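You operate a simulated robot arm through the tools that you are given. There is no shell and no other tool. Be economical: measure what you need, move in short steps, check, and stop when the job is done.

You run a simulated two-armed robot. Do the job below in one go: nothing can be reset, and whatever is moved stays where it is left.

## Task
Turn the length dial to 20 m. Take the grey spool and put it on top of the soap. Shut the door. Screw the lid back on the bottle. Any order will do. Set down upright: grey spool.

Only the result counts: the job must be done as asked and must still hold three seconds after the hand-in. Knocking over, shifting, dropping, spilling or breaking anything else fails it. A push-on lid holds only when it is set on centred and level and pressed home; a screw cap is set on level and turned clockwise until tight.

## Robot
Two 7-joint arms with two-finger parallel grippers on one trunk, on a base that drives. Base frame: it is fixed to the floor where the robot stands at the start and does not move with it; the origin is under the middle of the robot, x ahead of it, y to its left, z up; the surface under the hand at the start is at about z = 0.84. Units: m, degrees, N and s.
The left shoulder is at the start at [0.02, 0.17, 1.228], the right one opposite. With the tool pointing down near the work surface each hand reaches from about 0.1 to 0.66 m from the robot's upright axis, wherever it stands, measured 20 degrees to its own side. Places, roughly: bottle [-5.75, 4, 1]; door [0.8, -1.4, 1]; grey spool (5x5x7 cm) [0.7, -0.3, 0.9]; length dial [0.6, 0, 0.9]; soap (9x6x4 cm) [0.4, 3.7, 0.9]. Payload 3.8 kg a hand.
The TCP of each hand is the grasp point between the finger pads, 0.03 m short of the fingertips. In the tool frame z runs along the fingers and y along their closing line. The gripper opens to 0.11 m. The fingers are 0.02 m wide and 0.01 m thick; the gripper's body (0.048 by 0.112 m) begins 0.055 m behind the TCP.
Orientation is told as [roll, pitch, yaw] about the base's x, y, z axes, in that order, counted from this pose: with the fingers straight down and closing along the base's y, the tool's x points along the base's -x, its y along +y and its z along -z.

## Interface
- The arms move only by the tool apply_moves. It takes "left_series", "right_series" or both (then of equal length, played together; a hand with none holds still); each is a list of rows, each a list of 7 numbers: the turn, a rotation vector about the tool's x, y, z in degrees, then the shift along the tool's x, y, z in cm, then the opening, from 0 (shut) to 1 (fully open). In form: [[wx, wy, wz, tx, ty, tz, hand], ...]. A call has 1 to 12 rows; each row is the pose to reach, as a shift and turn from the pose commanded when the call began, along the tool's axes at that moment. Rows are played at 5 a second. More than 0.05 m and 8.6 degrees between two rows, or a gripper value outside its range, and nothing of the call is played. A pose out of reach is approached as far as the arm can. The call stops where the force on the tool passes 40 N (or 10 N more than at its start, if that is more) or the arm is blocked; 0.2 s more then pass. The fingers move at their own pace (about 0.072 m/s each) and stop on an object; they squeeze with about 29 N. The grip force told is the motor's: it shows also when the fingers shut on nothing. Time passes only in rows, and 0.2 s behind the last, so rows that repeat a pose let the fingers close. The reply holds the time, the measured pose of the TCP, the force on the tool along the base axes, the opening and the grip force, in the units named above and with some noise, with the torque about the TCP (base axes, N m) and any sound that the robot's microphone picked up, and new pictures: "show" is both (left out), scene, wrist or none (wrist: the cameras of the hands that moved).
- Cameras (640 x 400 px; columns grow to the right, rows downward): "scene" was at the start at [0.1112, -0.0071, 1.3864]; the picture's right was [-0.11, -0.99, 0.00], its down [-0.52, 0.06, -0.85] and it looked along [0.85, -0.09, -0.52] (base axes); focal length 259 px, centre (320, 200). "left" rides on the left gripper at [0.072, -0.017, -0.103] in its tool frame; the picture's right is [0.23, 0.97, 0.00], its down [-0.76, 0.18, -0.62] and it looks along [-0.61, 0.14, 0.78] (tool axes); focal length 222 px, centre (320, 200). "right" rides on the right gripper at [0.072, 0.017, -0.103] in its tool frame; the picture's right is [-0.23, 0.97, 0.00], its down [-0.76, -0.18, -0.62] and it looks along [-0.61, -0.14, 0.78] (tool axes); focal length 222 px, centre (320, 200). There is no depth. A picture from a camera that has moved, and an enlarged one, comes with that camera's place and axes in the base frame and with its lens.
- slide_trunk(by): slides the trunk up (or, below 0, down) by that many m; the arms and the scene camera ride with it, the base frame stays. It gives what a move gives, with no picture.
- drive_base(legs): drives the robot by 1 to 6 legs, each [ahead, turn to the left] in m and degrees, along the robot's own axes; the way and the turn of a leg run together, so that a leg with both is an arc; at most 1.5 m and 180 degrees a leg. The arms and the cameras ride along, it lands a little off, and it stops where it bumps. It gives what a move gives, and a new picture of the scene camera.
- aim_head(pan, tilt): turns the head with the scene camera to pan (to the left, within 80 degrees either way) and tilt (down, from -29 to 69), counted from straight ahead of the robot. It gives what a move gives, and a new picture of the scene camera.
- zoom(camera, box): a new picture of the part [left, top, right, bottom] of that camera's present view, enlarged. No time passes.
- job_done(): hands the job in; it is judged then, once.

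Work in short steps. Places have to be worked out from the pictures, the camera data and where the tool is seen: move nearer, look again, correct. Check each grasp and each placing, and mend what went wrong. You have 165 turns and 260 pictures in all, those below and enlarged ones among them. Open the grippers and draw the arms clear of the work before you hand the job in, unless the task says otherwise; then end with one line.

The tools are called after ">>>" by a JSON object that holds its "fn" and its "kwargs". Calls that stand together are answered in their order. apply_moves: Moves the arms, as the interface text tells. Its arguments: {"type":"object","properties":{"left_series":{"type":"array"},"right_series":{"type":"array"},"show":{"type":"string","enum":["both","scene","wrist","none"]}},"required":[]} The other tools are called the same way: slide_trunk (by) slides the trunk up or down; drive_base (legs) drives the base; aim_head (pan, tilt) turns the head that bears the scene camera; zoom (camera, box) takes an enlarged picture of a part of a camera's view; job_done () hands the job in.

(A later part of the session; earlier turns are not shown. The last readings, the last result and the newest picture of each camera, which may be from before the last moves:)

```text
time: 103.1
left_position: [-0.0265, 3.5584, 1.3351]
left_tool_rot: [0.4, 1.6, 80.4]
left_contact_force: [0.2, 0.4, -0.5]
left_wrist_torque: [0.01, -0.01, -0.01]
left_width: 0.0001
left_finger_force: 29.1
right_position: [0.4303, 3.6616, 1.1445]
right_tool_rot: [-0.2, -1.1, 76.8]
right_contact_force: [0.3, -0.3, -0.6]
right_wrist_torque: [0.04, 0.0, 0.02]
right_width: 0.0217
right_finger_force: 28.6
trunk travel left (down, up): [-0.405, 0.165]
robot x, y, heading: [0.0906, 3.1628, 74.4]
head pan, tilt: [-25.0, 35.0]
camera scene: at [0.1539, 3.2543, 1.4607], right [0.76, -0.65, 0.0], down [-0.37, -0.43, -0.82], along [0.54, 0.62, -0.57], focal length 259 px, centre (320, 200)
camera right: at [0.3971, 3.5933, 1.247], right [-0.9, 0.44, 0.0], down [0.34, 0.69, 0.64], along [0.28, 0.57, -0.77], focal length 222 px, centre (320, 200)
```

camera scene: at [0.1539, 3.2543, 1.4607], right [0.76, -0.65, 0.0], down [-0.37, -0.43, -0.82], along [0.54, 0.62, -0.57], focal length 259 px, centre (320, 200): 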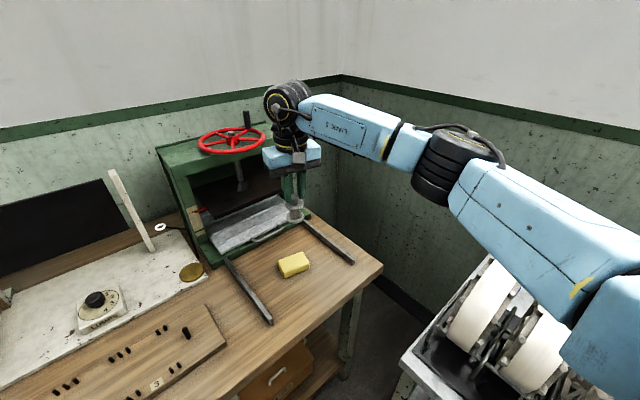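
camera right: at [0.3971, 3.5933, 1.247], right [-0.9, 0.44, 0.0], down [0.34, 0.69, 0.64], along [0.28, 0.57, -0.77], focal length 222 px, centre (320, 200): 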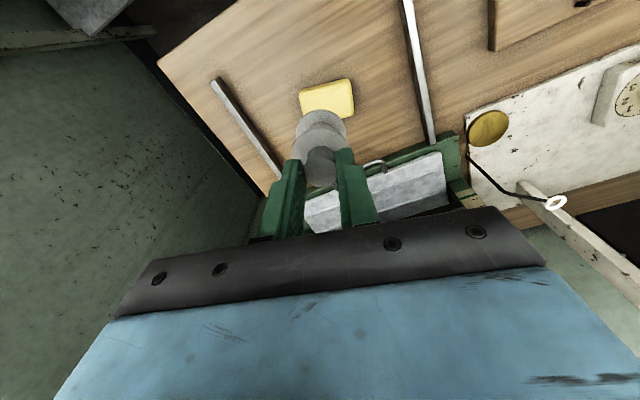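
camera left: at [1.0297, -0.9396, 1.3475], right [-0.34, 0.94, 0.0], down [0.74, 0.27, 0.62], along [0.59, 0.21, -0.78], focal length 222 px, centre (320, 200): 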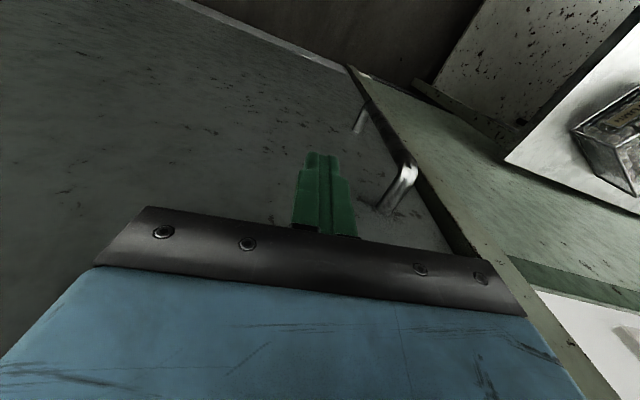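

The hand needs a small pitch correction. I zoom the wrist view on the soap for a finer position.

>>> {"fn": "zoom", "kwargs": {"camera": "right", "box": [260, 60, 400, 200]}}

```text
2.86 times, centred on (330, 130) of right
camera zoom: at [0.3971, 3.5933, 1.247], right [-0.9, 0.44, 0.0], down [0.34, 0.69, 0.64], along [0.28, 0.57, -0.77], focal length 635 px, centre (291, 400)
```

zoom: 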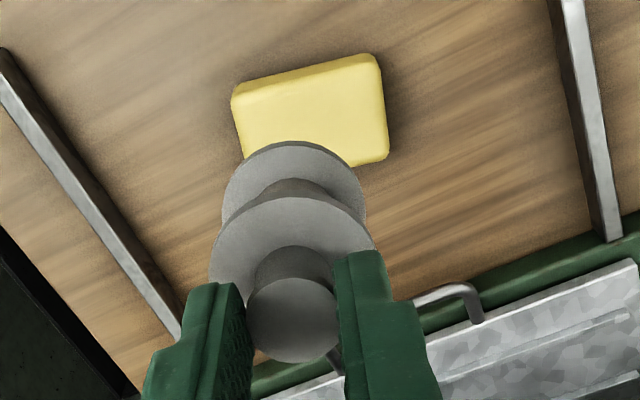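

Refined soap centre is [0.434, 3.694]. I level the hand, centre above the soap and lower part way.

>>> {"fn": "apply_moves", "kwargs": {"right_series": [[-0.2, 1.1, 0, -2, 0.2, 2, 0], [-0.2, 1.1, 0, -3.35, 0.4, 4, 0], [-0.2, 1.1, 0, -3.35, 0.4, 7, 0], [-0.2, 1.1, 0, -3.35, 0.4, 10, 0], [-0.2, 1.1, 0, -3.35, 0.4, 10, 0]], "show": "wrist"}}

>>> {"fn": "zoom", "kwargs": {"camera": "scene", "box": [230, 200, 350, 300]}}

```text
time: 104.3
left_position: [-0.0244, 3.5573, 1.3336]
left_tool_rot: [0.3, 1.5, 80.5]
left_contact_force: [0.6, -0.5, -0.2]
left_wrist_torque: [-0.02, 0.0, -0.01]
left_width: 0.0004
left_finger_force: 28.8
right_position: [0.4347, 3.6928, 1.0466]
right_tool_rot: [0.0, 0.1, 76.8]
right_contact_force: [-0.6, -0.5, -1.3]
right_wrist_torque: [0.0, -0.01, -0.02]
right_width: 0.0214
right_finger_force: 28.7
trunk travel left (down, up): [-0.405, 0.165]
robot x, y, heading: [0.0877, 3.1666, 73.9]
head pan, tilt: [-25.0, 35.0]
camera right: at [0.4013, 3.6257, 1.1504], right [-0.9, 0.44, 0.0], down [0.35, 0.7, 0.62], along [0.28, 0.56, -0.78], focal length 222 px, centre (320, 200)
```

right: 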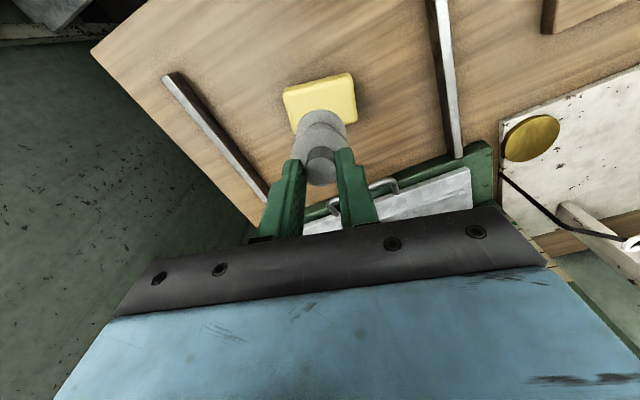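

```text
4.00 times, centred on (290, 250) of scene
camera zoom: at [0.1545, 3.253, 1.4608], right [0.76, -0.65, 0.0], down [-0.38, -0.43, -0.82], along [0.54, 0.62, -0.57], focal length 1035 px, centre (440, 0)
```

zoom: 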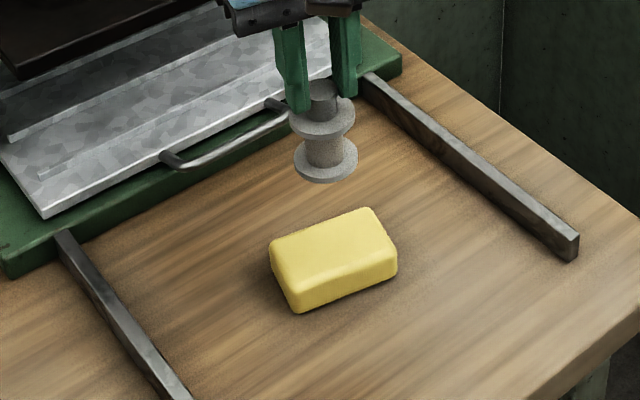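

The alignment looks right. I lower to just above the soap.

>>> {"fn": "apply_moves", "kwargs": {"right_series": [[0, 0, 0, 0, 0, 2.5, 0], [0, 0, 0, 0, 0, 5, 0], [0, 0, 0, 0, 0, 6.5, 0], [0, 0, 0, 0, 0, 6.5, 0]], "show": "wrist"}}

>>> {"fn": "zoom", "kwargs": {"camera": "scene", "box": [250, 220, 330, 290]}}

```text
time: 105.3
left_position: [-0.0256, 3.5576, 1.335]
left_tool_rot: [0.4, 1.6, 80.5]
left_contact_force: [0.6, -0.4, 0.9]
left_wrist_torque: [-0.01, 0.03, 0.02]
left_width: 0.0
left_finger_force: 29.2
right_position: [0.4329, 3.6931, 0.9805]
right_tool_rot: [0.0, 0.0, 76.8]
right_contact_force: [0.2, -0.2, 0.1]
right_wrist_torque: [-0.02, -0.02, -0.01]
right_width: 0.0215
right_finger_force: 29.6
trunk travel left (down, up): [-0.405, 0.165]
robot x, y, heading: [0.0924, 3.1609, 74.1]
head pan, tilt: [-25.0, 35.0]
camera right: at [0.401, 3.6269, 1.0841], right [-0.9, 0.44, 0.0], down [0.35, 0.7, 0.62], along [0.28, 0.56, -0.78], focal length 222 px, centre (320, 200)
```

right: 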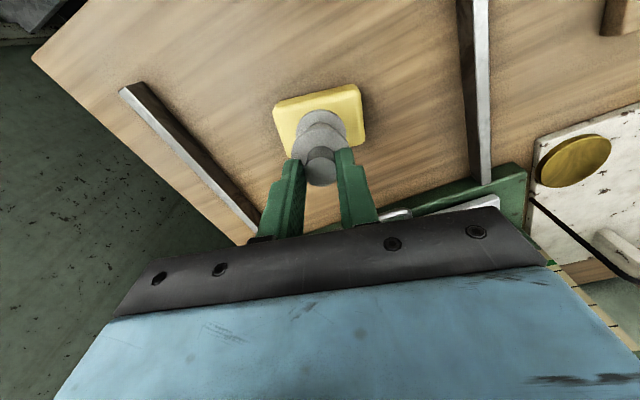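

```text
5.71 times, centred on (290, 255) of scene
camera zoom: at [0.1546, 3.253, 1.4608], right [0.76, -0.65, 0.0], down [-0.38, -0.43, -0.82], along [0.54, 0.62, -0.57], focal length 1478 px, centre (491, -114)
```

zoom: 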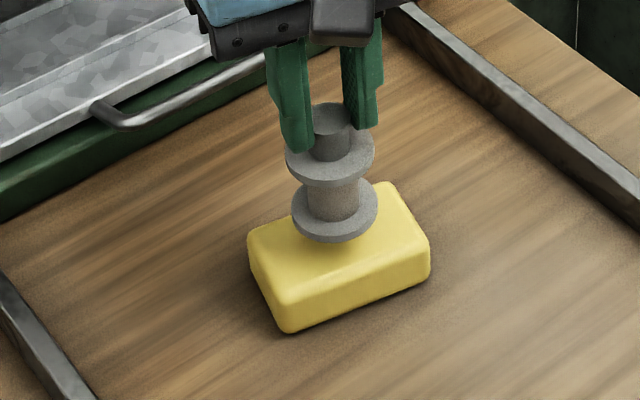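

It is centred over the soap. I lower in 3 mm steps until contact shows.

>>> {"fn": "apply_moves", "kwargs": {"right_series": [[0, 0, 0, 0, 0, 0.4, 0], [0, 0, 0, 0, 0, 0.8, 0], [0, 0, 0, 0, 0, 1.1, 0], [0, 0, 0, 0, 0, 1.3, 0]], "show": "none"}}

>>> {"fn": "zoom", "kwargs": {"camera": "scene", "box": [250, 220, 330, 290]}}

```text
time: 106.3
left_position: [-0.0256, 3.5574, 1.3341]
left_tool_rot: [0.4, 1.7, 80.5]
left_contact_force: [0.4, -0.4, 0.2]
left_wrist_torque: [0.0, -0.01, -0.01]
left_width: 0.0
left_finger_force: 28.7
right_position: [0.4328, 3.6947, 0.9652]
right_tool_rot: [0.1, 0.1, 76.7]
right_contact_force: [0.6, 0.3, -0.5]
right_wrist_torque: [-0.05, 0.01, 0.0]
right_width: 0.0214
right_finger_force: 29.1
trunk travel left (down, up): [-0.405, 0.165]
robot x, y, heading: [0.0906, 3.1623, 74.5]
head pan, tilt: [-25.0, 35.0]
```

```text
5.71 times, centred on (290, 255) of scene
camera zoom: at [0.1545, 3.2533, 1.4608], right [0.76, -0.65, 0.0], down [-0.38, -0.43, -0.82], along [0.54, 0.62, -0.57], focal length 1478 px, centre (491, -114)
```

zoom: 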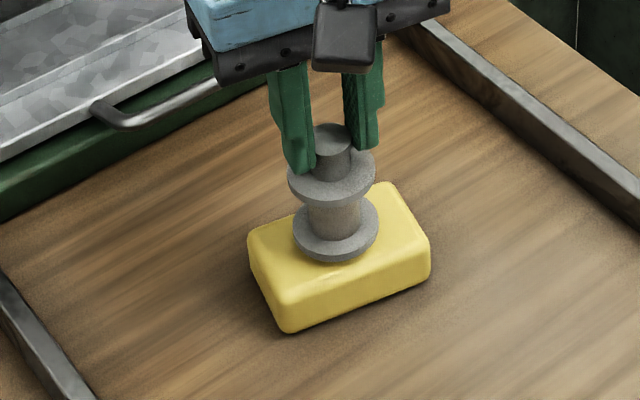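

No contact yet. I continue in 2 mm steps.

>>> {"fn": "apply_moves", "kwargs": {"right_series": [[0, 0, 0, 0, 0, 0.2, 0], [0, 0, 0, 0, 0, 0.4, 0], [0, 0, 0, 0, 0, 0.6, 0]], "show": "none"}}

>>> {"fn": "zoom", "kwargs": {"camera": "scene", "box": [250, 220, 330, 290]}}

```text
time: 107.1
left_position: [-0.0243, 3.558, 1.335]
left_tool_rot: [0.4, 1.6, 80.5]
left_contact_force: [0.1, -0.5, 0.5]
left_wrist_torque: [0.01, 0.02, -0.02]
left_width: 0.0
left_finger_force: 28.7
right_position: [0.4343, 3.6954, 0.9605]
right_tool_rot: [0.0, 0.0, 76.8]
right_contact_force: [0.1, -0.7, -1.3]
right_wrist_torque: [0.0, 0.01, 0.01]
right_width: 0.0216
right_finger_force: 28.7
trunk travel left (down, up): [-0.405, 0.165]
robot x, y, heading: [0.0882, 3.1629, 74.4]
head pan, tilt: [-25.0, 35.0]
```

```text
5.71 times, centred on (290, 255) of scene
camera zoom: at [0.1546, 3.2532, 1.4608], right [0.76, -0.65, 0.0], down [-0.38, -0.43, -0.82], along [0.54, 0.62, -0.57], focal length 1478 px, centre (491, -114)
```

zoom: 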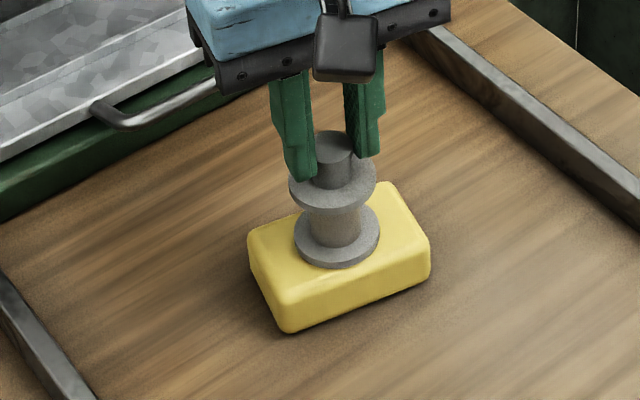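

Still no contact; the spool's base is now nearly on the soap. I go on in 2 mm steps.

>>> {"fn": "apply_moves", "kwargs": {"right_series": [[0, 0, 0, 0, 0, 0.2, 0], [0, 0, 0, 0, 0, 0.4, 0], [0, 0, 0, 0, 0, 0.6, 0]], "show": "none"}}

>>> {"fn": "zoom", "kwargs": {"camera": "scene", "box": [250, 220, 330, 290]}}

```text
time: 107.9
left_position: [-0.0257, 3.5548, 1.3353]
left_tool_rot: [0.3, 1.4, 80.4]
left_contact_force: [0.7, 0.2, 0.0]
left_wrist_torque: [-0.01, 0.01, 0.03]
left_width: 0.0001
left_finger_force: 29.3
right_position: [0.4343, 3.6942, 0.9584]
right_tool_rot: [0.1, -0.3, 76.7]
right_contact_force: [1.1, -3.5, 25.1]
right_wrist_torque: [-0.23, -0.02, -0.04]
right_width: 0.0215
right_finger_force: 29.1
trunk travel left (down, up): [-0.405, 0.165]
robot x, y, heading: [0.0893, 3.165, 74.1]
head pan, tilt: [-25.0, 35.0]
```

```text
5.71 times, centred on (290, 255) of scene
camera zoom: at [0.1532, 3.2505, 1.4613], right [0.76, -0.65, 0.0], down [-0.37, -0.43, -0.82], along [0.54, 0.62, -0.57], focal length 1478 px, centre (491, -114)
```

zoom: 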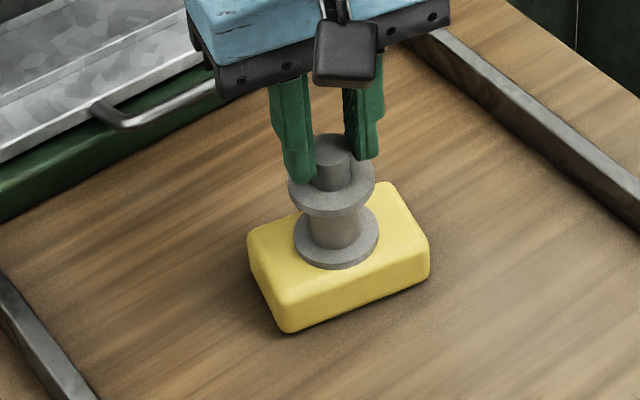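

Contact at 25 N. I ease up 3 mm, then open the fingers and rise.

>>> {"fn": "apply_moves", "kwargs": {"right_series": [[0, 0, 0, 0, 0, -0.25, 0], [0, 0, 0, 0, 0, -0.3, 0]], "show": "none"}}

>>> {"fn": "apply_moves", "kwargs": {"right_series": [[0, 0, 0, 0, 0, 0, 0.25], [0, 0, 0, 0, 0, 0, 0.35], [0, 0, 0, 0, 0, 0, 0.35], [0, 0, 0, 0, 0, -2, 0.35], [0, 0, 0, 0, 0, -5, 0.35], [0, 0, 0, 0, 0, -9, 0.35], [0, 0, 0, 0, 0, -13, 0.35], [0, 0, 0, 0, 0, -17, 0.35]], "show": "wrist"}}

>>> {"fn": "zoom", "kwargs": {"camera": "scene", "box": [250, 220, 330, 290]}}

```text
time: 108.5
left_position: [-0.0248, 3.5569, 1.334]
left_tool_rot: [0.3, 1.5, 80.6]
left_contact_force: [-0.7, 0.0, -0.1]
left_wrist_torque: [0.0, 0.0, 0.03]
left_width: 0.0
left_finger_force: 29.0
right_position: [0.4325, 3.6942, 0.9579]
right_tool_rot: [0.0, -0.1, 76.8]
right_contact_force: [0.2, 2.6, 15.0]
right_wrist_torque: [0.31, 0.0, 0.01]
right_width: 0.0217
right_finger_force: 28.8
trunk travel left (down, up): [-0.405, 0.165]
robot x, y, heading: [0.0938, 3.1642, 74.2]
head pan, tilt: [-25.0, 35.0]
```

```text
time: 110.3
left_position: [-0.025, 3.5566, 1.3348]
left_tool_rot: [0.4, 1.5, 80.5]
left_contact_force: [0.1, 0.0, -0.7]
left_wrist_torque: [-0.02, -0.01, -0.04]
left_width: 0.0
left_finger_force: 29.0
right_position: [0.4354, 3.6922, 1.1264]
right_tool_rot: [0.1, 0.0, 76.7]
right_contact_force: [-0.8, 0.8, -0.1]
right_wrist_torque: [-0.01, -0.01, -0.01]
right_width: 0.0386
right_finger_force: 0.1
trunk travel left (down, up): [-0.405, 0.165]
robot x, y, heading: [0.0877, 3.1661, 74.2]
head pan, tilt: [-25.0, 35.0]
camera right: at [0.4017, 3.6255, 1.2304], right [-0.9, 0.44, 0.0], down [0.35, 0.7, 0.62], along [0.28, 0.56, -0.78], focal length 222 px, centre (320, 200)
```

right: 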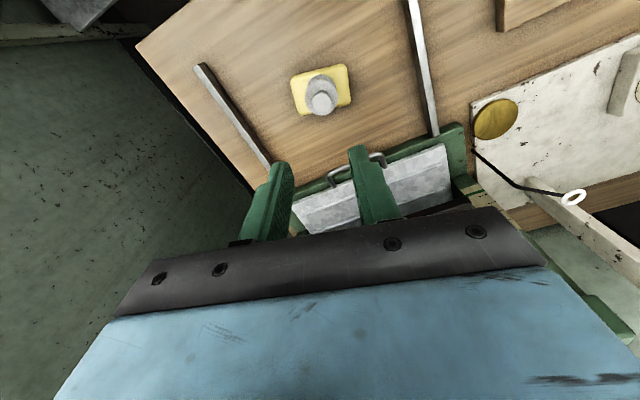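

```text
5.71 times, centred on (290, 255) of scene
camera zoom: at [0.1544, 3.2526, 1.4608], right [0.76, -0.65, 0.0], down [-0.37, -0.43, -0.82], along [0.54, 0.62, -0.57], focal length 1478 px, centre (491, -114)
```

zoom: 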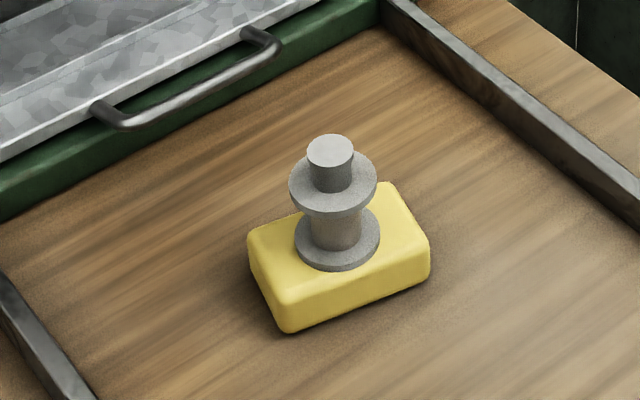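

The spool stands upright on the soap. I retract the right hand along its way in.

>>> {"fn": "apply_moves", "kwargs": {"right_series": [[0, 0, 0, 0, 0, -4, 0.35], [0, 0, 0, 4, -1, -7, 0.35], [0, 0, 0, 8, -2, -8, 0.35], [0, 0, 0, 12, -3, -8, 0.35], [0, 0, 0, 16, -4, -8, 0.35], [0, 0, 0, 20, -5, -8, 0.35], [0, 0, 0, 24, -6, -8, 0.35], [0, 0, 0, 28, -7, -8, 0.35], [0, 0, 0, 31, -7, -8, 0.35]], "show": "none"}}

>>> {"fn": "drive_base", "kwargs": {"legs": [[-0.6, 0]]}}

>>> {"fn": "aim_head", "kwargs": {"pan": 75, "tilt": 12}}

```text
refused: row 2 steps farther than a row can; nothing moved
```

```text
time: 113.6
left_position: [-0.1837, 3.0, 1.3338]
left_tool_rot: [0.4, 1.6, 80.9]
left_contact_force: [-0.1, 1.0, -0.8]
left_wrist_torque: [0.04, 0.0, 0.03]
left_width: 0.0001
left_finger_force: 29.2
right_position: [0.2747, 3.1391, 1.1266]
right_tool_rot: [-0.1, 0.0, 77.2]
right_contact_force: [-0.2, 0.0, 0.5]
right_wrist_torque: [0.03, 0.01, 0.01]
right_width: 0.0385
right_finger_force: 0.1
trunk travel left (down, up): [-0.405, 0.165]
robot x, y, heading: [-0.0637, 2.6078, 74.7]
head pan, tilt: [-25.0, 35.0]
camera scene: at [-0.0016, 2.697, 1.4608], right [0.76, -0.65, 0.0], down [-0.37, -0.44, -0.82], along [0.53, 0.62, -0.57], focal length 259 px, centre (320, 200)
```

scene: 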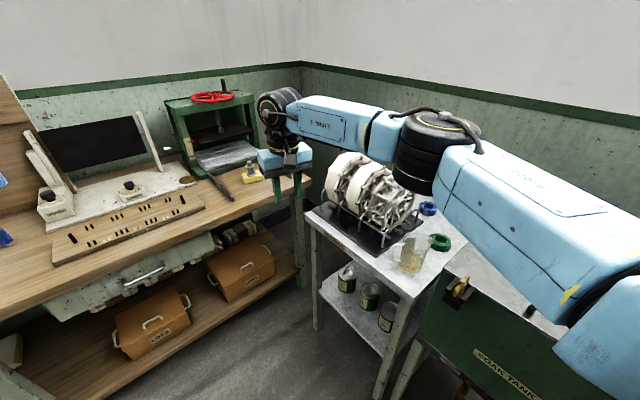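

```text
time: 115.4
left_position: [-0.1839, 3.0001, 1.3357]
left_tool_rot: [0.4, 1.6, 80.9]
left_contact_force: [0.3, 0.1, 0.8]
left_wrist_torque: [0.03, -0.01, 0.02]
left_width: 0.0
left_finger_force: 29.0
right_position: [0.2754, 3.139, 1.1251]
right_tool_rot: [0.0, 0.0, 77.2]
right_contact_force: [0.2, 0.7, 0.9]
right_wrist_torque: [-0.01, -0.01, -0.01]
right_width: 0.0385
right_finger_force: 0.0
trunk travel left (down, up): [-0.405, 0.165]
robot x, y, heading: [-0.0646, 2.6067, 74.6]
head pan, tilt: [75.0, 12.0]
camera scene: at [-0.139, 2.6774, 1.4977], right [0.51, 0.86, 0.0], down [0.18, -0.11, -0.98], along [-0.84, 0.49, -0.21], focal length 259 px, centre (320, 200)
```

scene: 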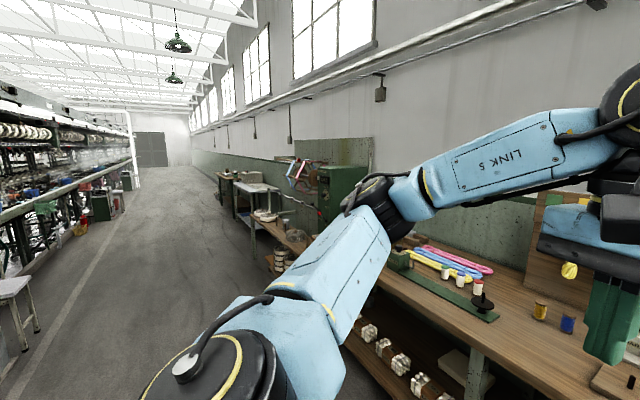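

The retract was refused (step too long) while the base backed away with the hand high and clear. I tuck the right hand now and check the spool.

>>> {"fn": "apply_moves", "kwargs": {"right_series": [[0, 0, 0, 2, 0, -3, 0.35], [0, 0, 0, 5, -1, -6, 0.35], [0, 0, 0, 9, -2, -8, 0.35], [0, 0, 0, 13, -3, -8, 0.35], [0, 0, 0, 17, -4, -8, 0.35], [0, 0, 0, 21, -5, -8, 0.35], [0, 0, 0, 25, -6, -8, 0.35]], "show": "none"}}

>>> {"fn": "aim_head", "kwargs": {"pan": -20, "tilt": 25}}

>>> {"fn": "zoom", "kwargs": {"camera": "scene", "box": [180, 80, 340, 180]}}

```text
time: 117.0
left_position: [-0.1833, 2.9996, 1.3344]
left_tool_rot: [0.4, 1.5, 80.9]
left_contact_force: [-0.7, 0.0, -0.9]
left_wrist_torque: [0.01, -0.01, 0.02]
left_width: 0.0
left_finger_force: 29.0
right_position: [0.2777, 2.88, 1.2067]
right_tool_rot: [0.0, 0.0, 77.2]
right_contact_force: [0.3, -0.4, -0.2]
right_wrist_torque: [-0.02, -0.01, 0.01]
right_width: 0.0384
right_finger_force: 0.1
trunk travel left (down, up): [-0.405, 0.165]
robot x, y, heading: [-0.0675, 2.6082, 74.6]
head pan, tilt: [75.0, 12.0]
```

```text
time: 118.7
left_position: [-0.1846, 3.0001, 1.335]
left_tool_rot: [0.3, 1.5, 80.9]
left_contact_force: [0.3, -0.5, -0.5]
left_wrist_torque: [0.01, 0.01, -0.01]
left_width: 0.0
left_finger_force: 29.8
right_position: [0.278, 2.8817, 1.2058]
right_tool_rot: [0.0, 0.0, 77.2]
right_contact_force: [-0.2, -0.2, 0.7]
right_wrist_torque: [-0.03, 0.01, 0.03]
right_width: 0.0387
right_finger_force: 0.1
trunk travel left (down, up): [-0.405, 0.165]
robot x, y, heading: [-0.0652, 2.6085, 74.7]
head pan, tilt: [-20.0, 25.0]
camera scene: at [-0.0053, 2.7054, 1.4766], right [0.82, -0.58, 0.0], down [-0.24, -0.34, -0.91], along [0.52, 0.74, -0.42], focal length 259 px, centre (320, 200)
```

scene: 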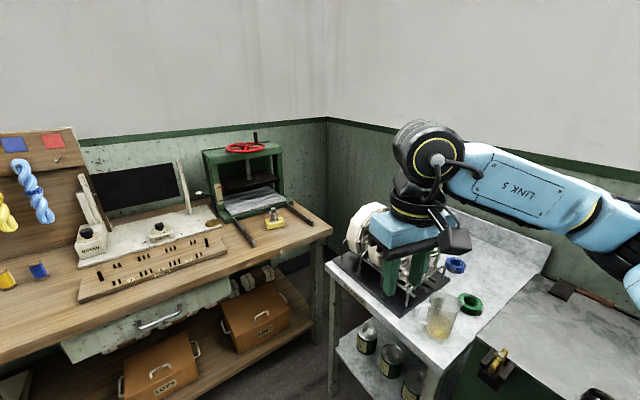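

```text
4.00 times, centred on (260, 130) of scene
camera zoom: at [-0.0053, 2.7054, 1.4766], right [0.82, -0.58, 0.0], down [-0.24, -0.34, -0.91], along [0.52, 0.74, -0.42], focal length 1035 px, centre (560, 480)
```

zoom: 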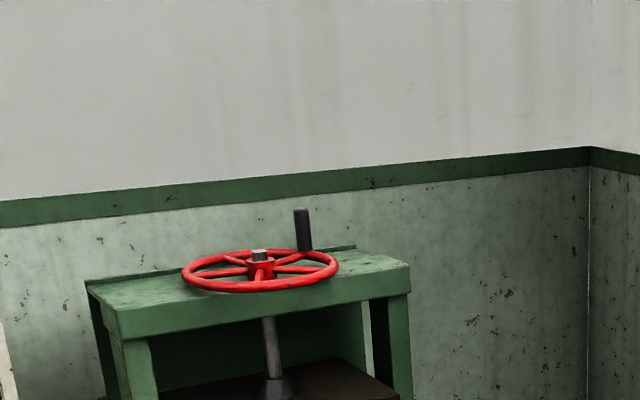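

The spool still stands on the soap. Now the bottle: I turn to face −x and drive down the aisle along y ≈ 2.6.

>>> {"fn": "drive_base", "kwargs": {"legs": [[-0.1, 0], [0, 106], [1.4, 0]]}}

>>> {"fn": "aim_head", "kwargs": {"pan": -10, "tilt": 15}}

```text
time: 130.9
left_position: [-1.8443, 2.2867, 1.3344]
left_tool_rot: [0.4, 1.6, -173.3]
left_contact_force: [-0.5, 0.5, -0.1]
left_wrist_torque: [-0.02, -0.05, -0.03]
left_width: 0.0001
left_finger_force: 28.8
right_position: [-1.8571, 2.7641, 1.2057]
right_tool_rot: [0.0, 0.0, -177.0]
right_contact_force: [-0.9, 0.0, 0.1]
right_wrist_torque: [-0.02, 0.03, 0.0]
right_width: 0.0385
right_finger_force: 0.0
trunk travel left (down, up): [-0.405, 0.165]
robot x, y, heading: [-1.5002, 2.5088, -179.7]
head pan, tilt: [-20.0, 25.0]
camera scene: at [-1.6061, 2.5414, 1.4765], right [0.34, 0.94, 0.0], down [0.4, -0.14, -0.91], along [-0.85, 0.3, -0.42], focal length 259 px, centre (320, 200)
```

scene: 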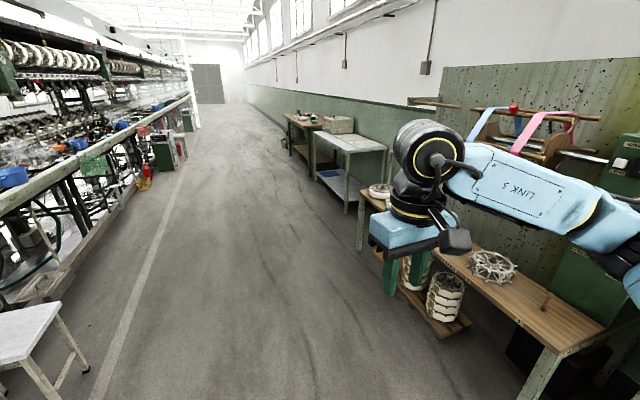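

```text
time: 131.6
left_position: [-1.8453, 2.2881, 1.3349]
left_tool_rot: [0.4, 1.6, -173.3]
left_contact_force: [0.1, -0.5, -0.3]
left_wrist_torque: [-0.02, -0.01, 0.01]
left_width: 0.0
left_finger_force: 28.7
right_position: [-1.8562, 2.7636, 1.2068]
right_tool_rot: [0.1, 0.0, -177.0]
right_contact_force: [0.5, 0.5, -0.4]
right_wrist_torque: [-0.01, -0.04, 0.01]
right_width: 0.0386
right_finger_force: 0.1
trunk travel left (down, up): [-0.405, 0.165]
robot x, y, heading: [-1.4999, 2.5056, -179.4]
head pan, tilt: [-10.0, 15.0]
camera scene: at [-1.6113, 2.5261, 1.4927], right [0.17, 0.99, 0.0], down [0.26, -0.04, -0.97], along [-0.95, 0.16, -0.26], focal length 259 px, centre (320, 200)
```

scene: 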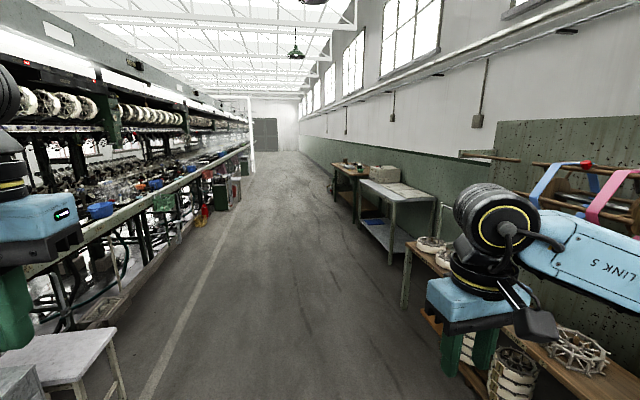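

The bottle should be on the far wooden bench on the right. I drive 4 m further along the aisle.

>>> {"fn": "drive_base", "kwargs": {"legs": [[1.45, 0], [1.45, -1], [1.1, 0]]}}

>>> {"fn": "aim_head", "kwargs": {"pan": -75, "tilt": 20}}

```text
time: 150.6
left_position: [-5.8071, 2.4179, 1.3354]
left_tool_rot: [0.5, 1.6, -176.4]
left_contact_force: [-0.3, 0.7, 0.0]
left_wrist_torque: [0.02, -0.01, -0.06]
left_width: 0.0
left_finger_force: 28.9
right_position: [-5.7937, 2.8939, 1.205]
right_tool_rot: [0.0, 0.0, 180.0]
right_contact_force: [-0.2, 0.5, -0.3]
right_wrist_torque: [-0.02, -0.01, 0.0]
right_width: 0.0386
right_finger_force: 0.0
trunk travel left (down, up): [-0.405, 0.165]
robot x, y, heading: [-5.4471, 2.6197, 177.0]
head pan, tilt: [-10.0, 15.0]
camera scene: at [-5.5613, 2.644, 1.4928], right [0.22, 0.98, 0.0], down [0.25, -0.06, -0.97], along [-0.94, 0.21, -0.26], focal length 259 px, centre (320, 200)
```

scene: 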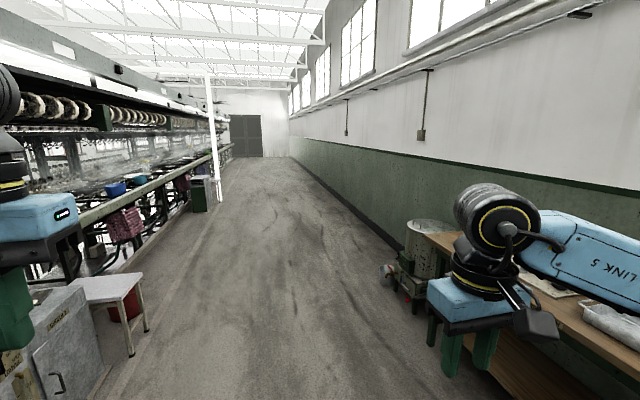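

```text
time: 152.0
left_position: [-5.8057, 2.4192, 1.3348]
left_tool_rot: [0.3, 1.5, -176.4]
left_contact_force: [-0.3, -0.6, 0.2]
left_wrist_torque: [0.0, 0.02, 0.01]
left_width: 0.0001
left_finger_force: 28.9
right_position: [-5.7921, 2.8932, 1.205]
right_tool_rot: [0.0, 0.0, 179.9]
right_contact_force: [0.0, -1.0, -0.1]
right_wrist_torque: [0.03, 0.01, 0.04]
right_width: 0.0384
right_finger_force: 0.0
trunk travel left (down, up): [-0.405, 0.165]
robot x, y, heading: [-5.4483, 2.619, 177.3]
head pan, tilt: [-75.0, 20.0]
camera scene: at [-5.4899, 2.7145, 1.4846], right [0.98, 0.21, 0.0], down [0.07, -0.33, -0.94], along [-0.2, 0.92, -0.34], focal length 259 px, centre (320, 200)
```

scene: 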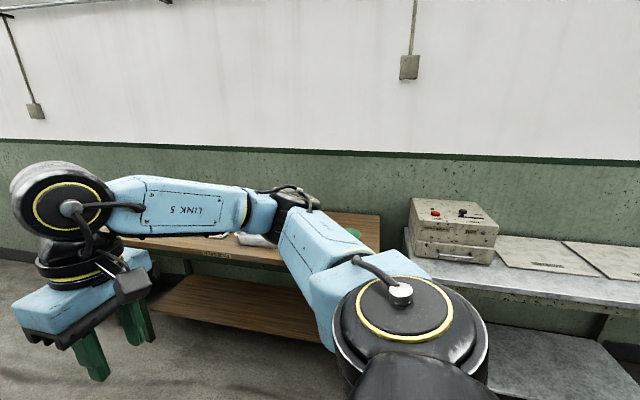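

I move 0.3 m further and turn right to face the bench.

>>> {"fn": "drive_base", "kwargs": {"legs": [[0.3, 0], [0, -87]]}}

>>> {"fn": "aim_head", "kwargs": {"pan": 0, "tilt": 25}}

```text
time: 157.7
left_position: [-5.9754, 2.9811, 1.3353]
left_tool_rot: [0.4, 1.5, 96.6]
left_contact_force: [-0.2, -0.2, -1.1]
left_wrist_torque: [0.03, 0.0, 0.01]
left_width: 0.0001
left_finger_force: 29.2
right_position: [-5.4988, 2.9931, 1.2063]
right_tool_rot: [0.1, 0.0, 93.0]
right_contact_force: [-0.1, 0.1, -0.1]
right_wrist_torque: [0.02, -0.02, 0.03]
right_width: 0.0385
right_finger_force: 0.0
trunk travel left (down, up): [-0.405, 0.165]
robot x, y, heading: [-5.7539, 2.634, 90.4]
head pan, tilt: [-75.0, 20.0]
camera scene: at [-5.6641, 2.6835, 1.4846], right [0.26, -0.96, 0.0], down [-0.33, -0.09, -0.94], along [0.91, 0.25, -0.34], focal length 259 px, centre (320, 200)
```

scene: 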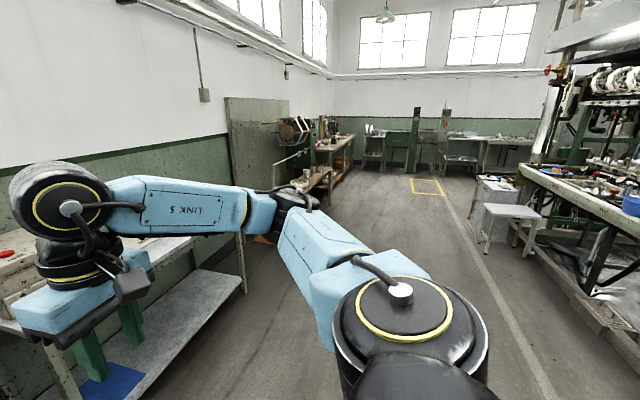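

```text
time: 159.2
left_position: [-5.976, 2.9811, 1.3359]
left_tool_rot: [0.5, 1.6, 96.6]
left_contact_force: [0.0, 0.2, -0.1]
left_wrist_torque: [-0.02, -0.03, 0.0]
left_width: 0.0
left_finger_force: 28.9
right_position: [-5.4992, 2.9916, 1.2062]
right_tool_rot: [-0.1, 0.0, 93.1]
right_contact_force: [0.0, 0.3, -0.1]
right_wrist_torque: [0.01, 0.0, 0.0]
right_width: 0.0385
right_finger_force: 0.0
trunk travel left (down, up): [-0.405, 0.165]
robot x, y, heading: [-5.7548, 2.6358, 90.4]
head pan, tilt: [0.0, 25.0]
camera scene: at [-5.7545, 2.751, 1.4766], right [1.0, 0.01, 0.0], down [0.0, -0.42, -0.91], along [-0.01, 0.91, -0.42], focal length 259 px, centre (320, 200)
```

scene: 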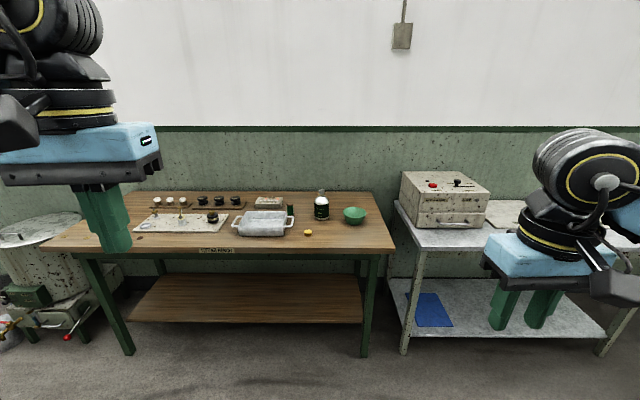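

The bench shows a small bottle at (321, 205) and a yellow item at (308, 233) that may be its cap. I zoom in.

>>> {"fn": "zoom", "kwargs": {"camera": "scene", "box": [260, 180, 380, 255]}}

```text
5.33 times, centred on (320, 218) of scene
camera zoom: at [-5.7545, 2.751, 1.4766], right [1.0, 0.01, 0.0], down [0.0, -0.42, -0.91], along [-0.01, 0.91, -0.42], focal length 1380 px, centre (320, 107)
```

zoom: 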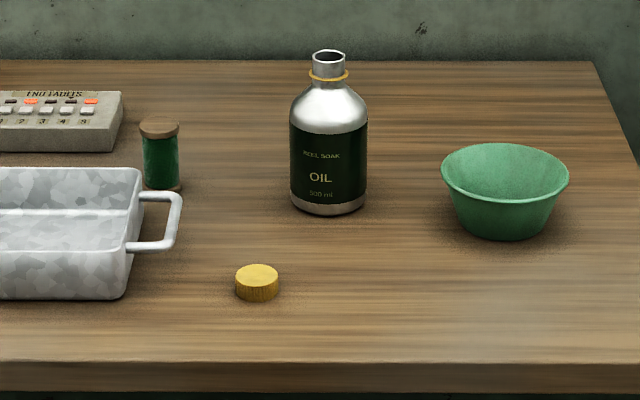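

The cap (gold) lies near [-5.82, 3.74] and the bottle stands near [-5.76, 3.90]. I approach to about [-5.92, 3.25], so the right hand can do the work, and lower the trunk back.

>>> {"fn": "drive_base", "kwargs": {"legs": [[0, 14], [0.6, 0], [0, -14]]}}

>>> {"fn": "slide_trunk", "kwargs": {"by": -0.06}}

>>> {"fn": "aim_head", "kwargs": {"pan": -15, "tilt": 40}}

```text
time: 164.3
left_position: [-6.1167, 3.5719, 1.3349]
left_tool_rot: [0.4, 1.5, 96.0]
left_contact_force: [-0.6, 0.9, -0.5]
left_wrist_torque: [0.02, -0.01, 0.0]
left_width: 0.0
left_finger_force: 29.0
right_position: [-5.6407, 3.5786, 1.2071]
right_tool_rot: [0.1, 0.0, 92.3]
right_contact_force: [0.0, 0.5, 1.0]
right_wrist_torque: [-0.03, 0.03, -0.01]
right_width: 0.0384
right_finger_force: 0.1
trunk travel left (down, up): [-0.405, 0.165]
robot x, y, heading: [-5.8991, 3.224, 89.5]
head pan, tilt: [0.0, 25.0]
camera scene: at [-5.8988, 3.3396, 1.4766], right [1.0, 0.0, 0.0], down [0.0, -0.42, -0.91], along [0.0, 0.91, -0.42], focal length 259 px, centre (320, 200)
```

scene: 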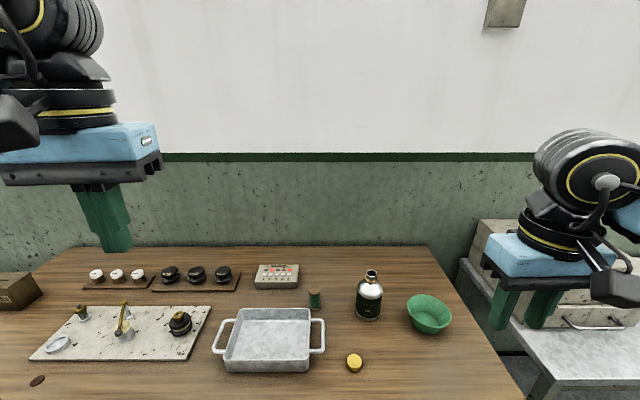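

```text
time: 165.3
left_position: [-6.1162, 3.5716, 1.2744]
left_tool_rot: [0.4, 1.5, 96.0]
left_contact_force: [0.4, 0.7, -0.4]
left_wrist_torque: [0.02, 0.0, -0.02]
left_width: 0.0
left_finger_force: 29.5
right_position: [-5.6407, 3.5775, 1.1461]
right_tool_rot: [0.1, -0.1, 92.3]
right_contact_force: [0.1, 0.4, 1.1]
right_wrist_torque: [-0.01, 0.02, -0.01]
right_width: 0.0388
right_finger_force: 0.0
trunk travel left (down, up): [-0.345, 0.225]
robot x, y, heading: [-5.9002, 3.224, 89.6]
head pan, tilt: [0.0, 25.0]
```

```text
time: 166.1
left_position: [-6.1179, 3.5722, 1.2746]
left_tool_rot: [0.4, 1.5, 95.9]
left_contact_force: [0.0, -0.3, 0.2]
left_wrist_torque: [0.01, -0.02, 0.03]
left_width: 0.0
left_finger_force: 29.3
right_position: [-5.6408, 3.5783, 1.1466]
right_tool_rot: [0.1, 0.0, 92.3]
right_contact_force: [0.0, -0.3, 0.1]
right_wrist_torque: [0.0, 0.0, 0.0]
right_width: 0.0386
right_finger_force: 0.1
trunk travel left (down, up): [-0.345, 0.225]
robot x, y, heading: [-5.8986, 3.2279, 89.8]
head pan, tilt: [-15.0, 40.0]
camera scene: at [-5.8773, 3.3296, 1.3933], right [0.96, -0.26, 0.0], down [-0.17, -0.62, -0.77], along [0.2, 0.74, -0.64], focal length 259 px, centre (320, 200)
```

scene: 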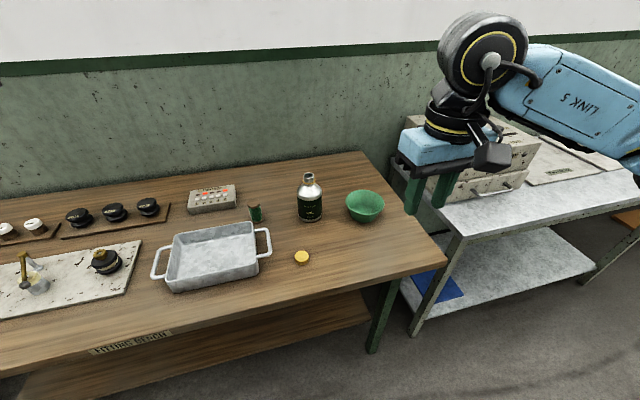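

I bring the right hand over the cap at about z = 1.03.

>>> {"fn": "apply_moves", "kwargs": {"right_series": [[0, 0, 0, -2.5, 2.6, 1, 0.5], [0, 0, 0, -5, 5.2, 2.5, 0.5], [0, 0, 0, -7.8, 7.9, 4.5, 0.5], [0, 0, 0, -10.6, 10.6, 6.5, 0.5], [0, 0, 0, -13.4, 13.5, 8.5, 0.5], [0, 0, 0, -15, 15.5, 10.5, 0.5], [0, 0, 0, -16.6, 17, 12, 0.5]]}}

>>> {"fn": "zoom", "kwargs": {"camera": "right", "box": [220, 60, 420, 185]}}

```text
time: 167.7
left_position: [-6.1175, 3.572, 1.2749]
left_tool_rot: [0.3, 1.6, 96.0]
left_contact_force: [1.0, 0.4, -0.2]
left_wrist_torque: [-0.02, -0.03, 0.01]
left_width: 0.0
left_finger_force: 29.1
right_position: [-5.8176, 3.7379, 1.027]
right_tool_rot: [-0.1, 0.1, 92.5]
right_contact_force: [0.1, -0.6, -0.1]
right_wrist_torque: [0.01, -0.02, 0.0]
right_width: 0.055
right_finger_force: 0.0
trunk travel left (down, up): [-0.345, 0.225]
robot x, y, heading: [-5.9022, 3.2251, 89.7]
head pan, tilt: [-15.0, 40.0]
camera scene: at [-5.8779, 3.33, 1.3932], right [0.96, -0.26, 0.0], down [-0.17, -0.62, -0.77], along [0.2, 0.74, -0.64], focal length 259 px, centre (320, 200)
camera right: at [-5.831, 3.6645, 1.1307], right [-0.98, 0.19, 0.0], down [0.15, 0.77, 0.62], along [0.12, 0.61, -0.78], focal length 222 px, centre (320, 200)
```

scene: 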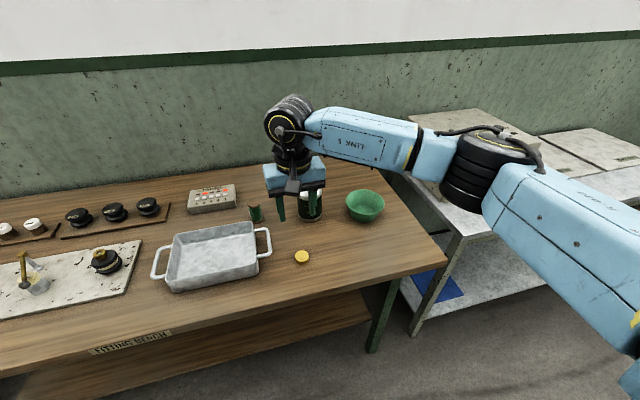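
right: 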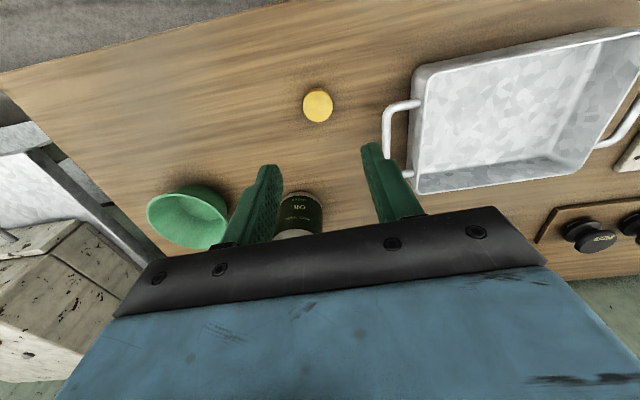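

```text
3.20 times, centred on (320, 122) of right
camera zoom: at [-5.831, 3.6645, 1.1307], right [-0.98, 0.19, 0.0], down [0.15, 0.77, 0.62], along [0.12, 0.61, -0.78], focal length 711 px, centre (320, 448)
```

zoom: 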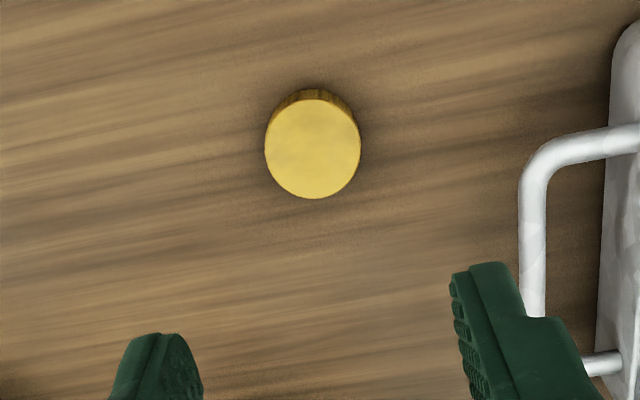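

The cap top is near [-5.813, 3.740] with a diameter of about 3.5 cm. I zoom the scene view to settle its height.

>>> {"fn": "zoom", "kwargs": {"camera": "scene", "box": [250, 170, 370, 285]}}

```text
3.48 times, centred on (310, 228) of scene
camera zoom: at [-5.8779, 3.33, 1.3932], right [0.96, -0.26, 0.0], down [-0.17, -0.62, -0.77], along [0.2, 0.74, -0.64], focal length 900 px, centre (355, 104)
```

zoom: 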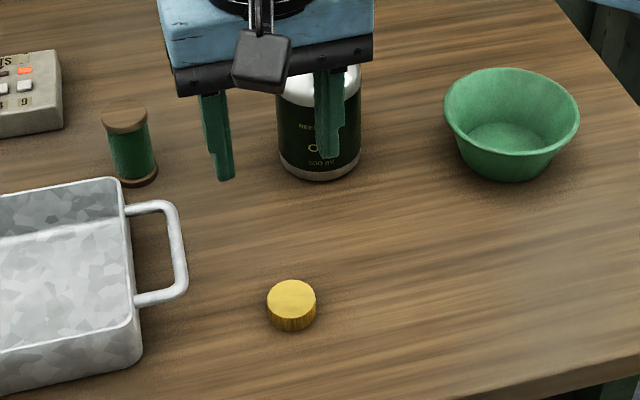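

The cap's top is at roughly z 0.865 ± 0.01. I lower with open fingers around the cap, finishing in small steps to feel the bench.

>>> {"fn": "apply_moves", "kwargs": {"right_series": [[0, 0, 0, 0.1, -0.3, 4, 0.55], [0, 0, 0, 0.1, -0.3, 8, 0.55], [0, 0, 0, 0.1, -0.3, 11.5, 0.55], [0, 0, 0, 0.1, -0.3, 13, 0.55], [0, 0, 0, 0.1, -0.3, 13.5, 0.55]], "show": "none"}}

>>> {"fn": "zoom", "kwargs": {"camera": "right", "box": [220, 80, 420, 230]}}

>>> {"fn": "zoom", "kwargs": {"camera": "scene", "box": [250, 180, 370, 285]}}

```text
time: 168.9
left_position: [-6.117, 3.5725, 1.2748]
left_tool_rot: [0.4, 1.6, 95.9]
left_contact_force: [0.9, -0.2, 0.5]
left_wrist_torque: [-0.03, 0.02, 0.0]
left_width: 0.0
left_finger_force: 29.4
right_position: [-5.8158, 3.7352, 0.8909]
right_tool_rot: [0.0, 0.1, 92.5]
right_contact_force: [0.1, -0.1, -0.6]
right_wrist_torque: [0.01, 0.0, 0.01]
right_width: 0.0605
right_finger_force: 0.2
trunk travel left (down, up): [-0.345, 0.225]
robot x, y, heading: [-5.9012, 3.2264, 89.8]
head pan, tilt: [-15.0, 40.0]
```

```text
2.67 times, centred on (320, 155) of right
camera zoom: at [-5.8291, 3.6623, 0.996], right [-0.98, 0.19, 0.0], down [0.15, 0.77, 0.62], along [0.12, 0.61, -0.78], focal length 592 px, centre (320, 320)
```

zoom: 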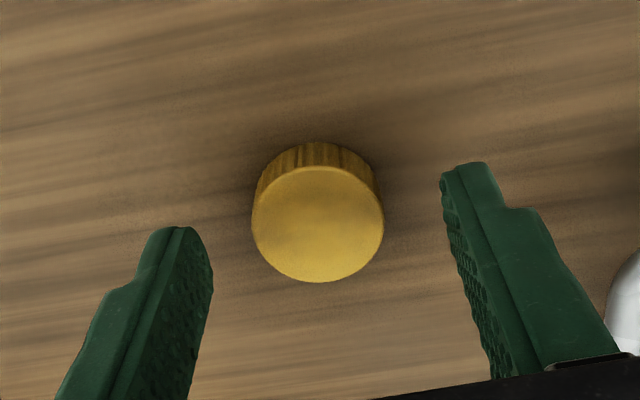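

```text
3.81 times, centred on (310, 232) of scene
camera zoom: at [-5.8771, 3.3296, 1.3932], right [0.96, -0.26, 0.0], down [-0.17, -0.62, -0.77], along [0.2, 0.74, -0.64], focal length 986 px, centre (358, 76)
```

zoom: 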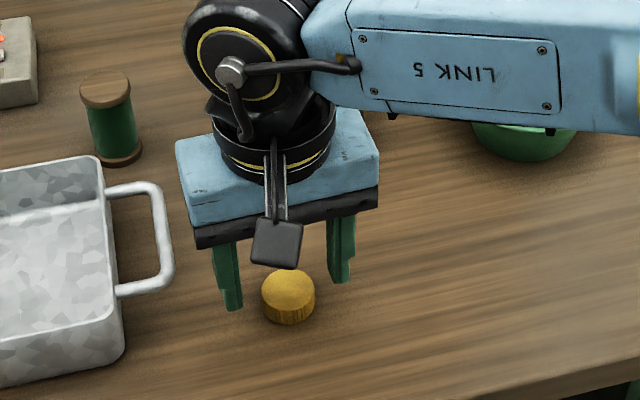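

The cap is well centred between the fingers. I continue down in small steps to feel the bench.

>>> {"fn": "apply_moves", "kwargs": {"right_series": [[0, 0, 0, 0, 0.1, 0.4, 0.55], [0, 0, 0, 0, 0.1, 0.8, 0.55], [0, 0, 0, 0, 0.1, 1.2, 0.55]], "show": "none"}}

>>> {"fn": "zoom", "kwargs": {"camera": "scene", "box": [280, 225, 350, 275]}}

```text
time: 169.7
left_position: [-6.1168, 3.5723, 1.2741]
left_tool_rot: [0.5, 1.6, 96.0]
left_contact_force: [0.7, 0.9, -0.2]
left_wrist_torque: [-0.03, 0.0, 0.03]
left_width: 0.0
left_finger_force: 28.7
right_position: [-5.8158, 3.7351, 0.8791]
right_tool_rot: [0.1, -0.1, 92.4]
right_contact_force: [0.2, 1.0, -0.9]
right_wrist_torque: [0.01, -0.03, 0.01]
right_width: 0.0606
right_finger_force: 0.0
trunk travel left (down, up): [-0.345, 0.225]
robot x, y, heading: [-5.9001, 3.2254, 89.6]
head pan, tilt: [-15.0, 40.0]
```

```text
8.00 times, centred on (315, 250) of scene
camera zoom: at [-5.8772, 3.3296, 1.3932], right [0.96, -0.26, 0.0], down [-0.17, -0.62, -0.77], along [0.2, 0.74, -0.64], focal length 2070 px, centre (360, -200)
```

zoom: 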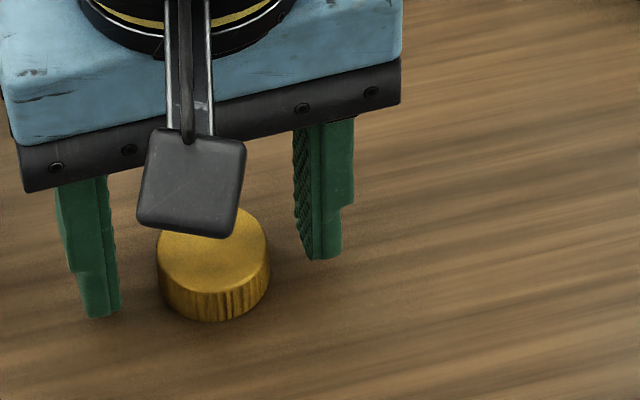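

No contact yet with the tips at 0.849. I go down a few mm more.

>>> {"fn": "apply_moves", "kwargs": {"right_series": [[0, 0, 0, 0, 0, 0.3, 0.55], [0, 0, 0, 0, 0, 0.6, 0.55], [0, 0, 0, 0, 0, 0.9, 0.55]], "show": "none"}}

```text
time: 170.5
left_position: [-6.1171, 3.5721, 1.2744]
left_tool_rot: [0.4, 1.6, 95.9]
left_contact_force: [-0.9, -0.7, -0.6]
left_wrist_torque: [-0.04, 0.0, 0.01]
left_width: 0.0
left_finger_force: 29.0
right_position: [-5.8168, 3.7357, 0.8713]
right_tool_rot: [0.0, 0.0, 92.3]
right_contact_force: [-0.7, 0.5, 0.0]
right_wrist_torque: [-0.03, 0.0, 0.03]
right_width: 0.0603
right_finger_force: 0.0
trunk travel left (down, up): [-0.345, 0.225]
robot x, y, heading: [-5.9004, 3.2227, 89.7]
head pan, tilt: [-15.0, 40.0]
```

>>> {"fn": "apply_moves", "kwargs": {"right_series": [[0, 0, 0, 0, 0, 0.2, 0.55], [0, 0, 0, 0, 0, 0.4, 0.55]], "show": "none"}}

>>> {"fn": "zoom", "kwargs": {"camera": "right", "box": [220, 80, 420, 230]}}

```text
time: 171.1
left_position: [-6.1178, 3.5699, 1.2766]
left_tool_rot: [0.3, 1.4, 96.0]
left_contact_force: [-0.1, 0.4, 0.0]
left_wrist_torque: [-0.02, 0.02, -0.02]
left_width: 0.0
left_finger_force: 29.1
right_position: [-5.8156, 3.7358, 0.8704]
right_tool_rot: [0.2, -0.2, 92.2]
right_contact_force: [0.6, -4.2, 27.9]
right_wrist_torque: [-0.37, -1.02, -0.2]
right_width: 0.0608
right_finger_force: 0.9
trunk travel left (down, up): [-0.345, 0.225]
robot x, y, heading: [-5.9031, 3.2227, 89.7]
head pan, tilt: [-15.0, 40.0]
```

```text
2.67 times, centred on (320, 155) of right
camera zoom: at [-5.8292, 3.6622, 0.974], right [-0.98, 0.19, 0.0], down [0.15, 0.76, 0.63], along [0.12, 0.62, -0.78], focal length 592 px, centre (320, 320)
```

zoom: 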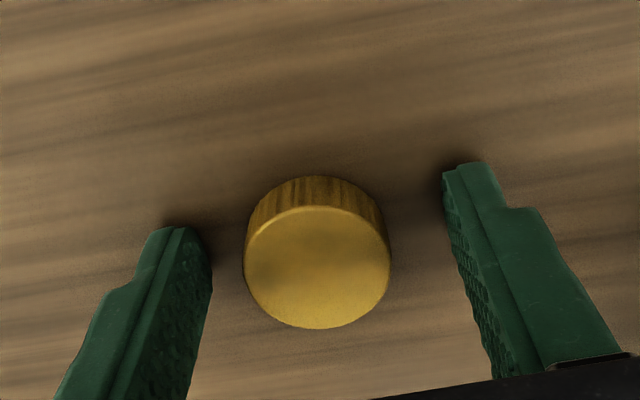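

The bench is at z ≈ 0.840 (tips). I raise 8 mm from the commanded pose so the tips sit ~4 mm above the cap's lower edge, centre, and close on it.

>>> {"fn": "apply_moves", "kwargs": {"right_series": [[0, 0, 0, -0.2, -0.1, -0.8, 0.55], [0, 0, 0, -0.2, -0.1, -0.8, 0.45], [0, 0, 0, -0.2, -0.1, -0.8, 0.35], [0, 0, 0, -0.2, -0.1, -0.8, 0.2], [0, 0, 0, -0.2, -0.1, -0.8, 0.2]], "show": "none"}}

>>> {"fn": "zoom", "kwargs": {"camera": "right", "box": [220, 80, 420, 230]}}

```text
time: 172.3
left_position: [-6.1177, 3.5726, 1.2758]
left_tool_rot: [0.4, 1.6, 96.1]
left_contact_force: [1.5, -0.1, 0.0]
left_wrist_torque: [-0.02, 0.01, -0.01]
left_width: 0.0001
left_finger_force: 29.0
right_position: [-5.8144, 3.7378, 0.8749]
right_tool_rot: [0.0, 0.1, 92.3]
right_contact_force: [-0.5, 0.7, -0.5]
right_wrist_torque: [0.01, 0.03, -0.03]
right_width: 0.0332
right_finger_force: 28.5
trunk travel left (down, up): [-0.345, 0.225]
robot x, y, heading: [-5.8999, 3.2212, 89.6]
head pan, tilt: [-15.0, 40.0]
```

```text
2.67 times, centred on (320, 155) of right
camera zoom: at [-5.8276, 3.6643, 0.9786], right [-0.98, 0.19, 0.0], down [0.15, 0.77, 0.62], along [0.12, 0.61, -0.78], focal length 592 px, centre (320, 320)
```

zoom: 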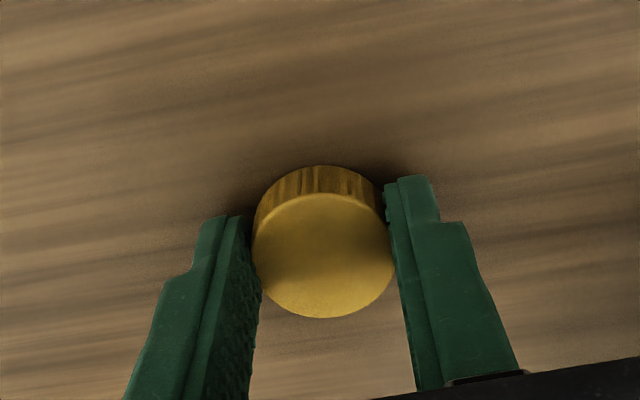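

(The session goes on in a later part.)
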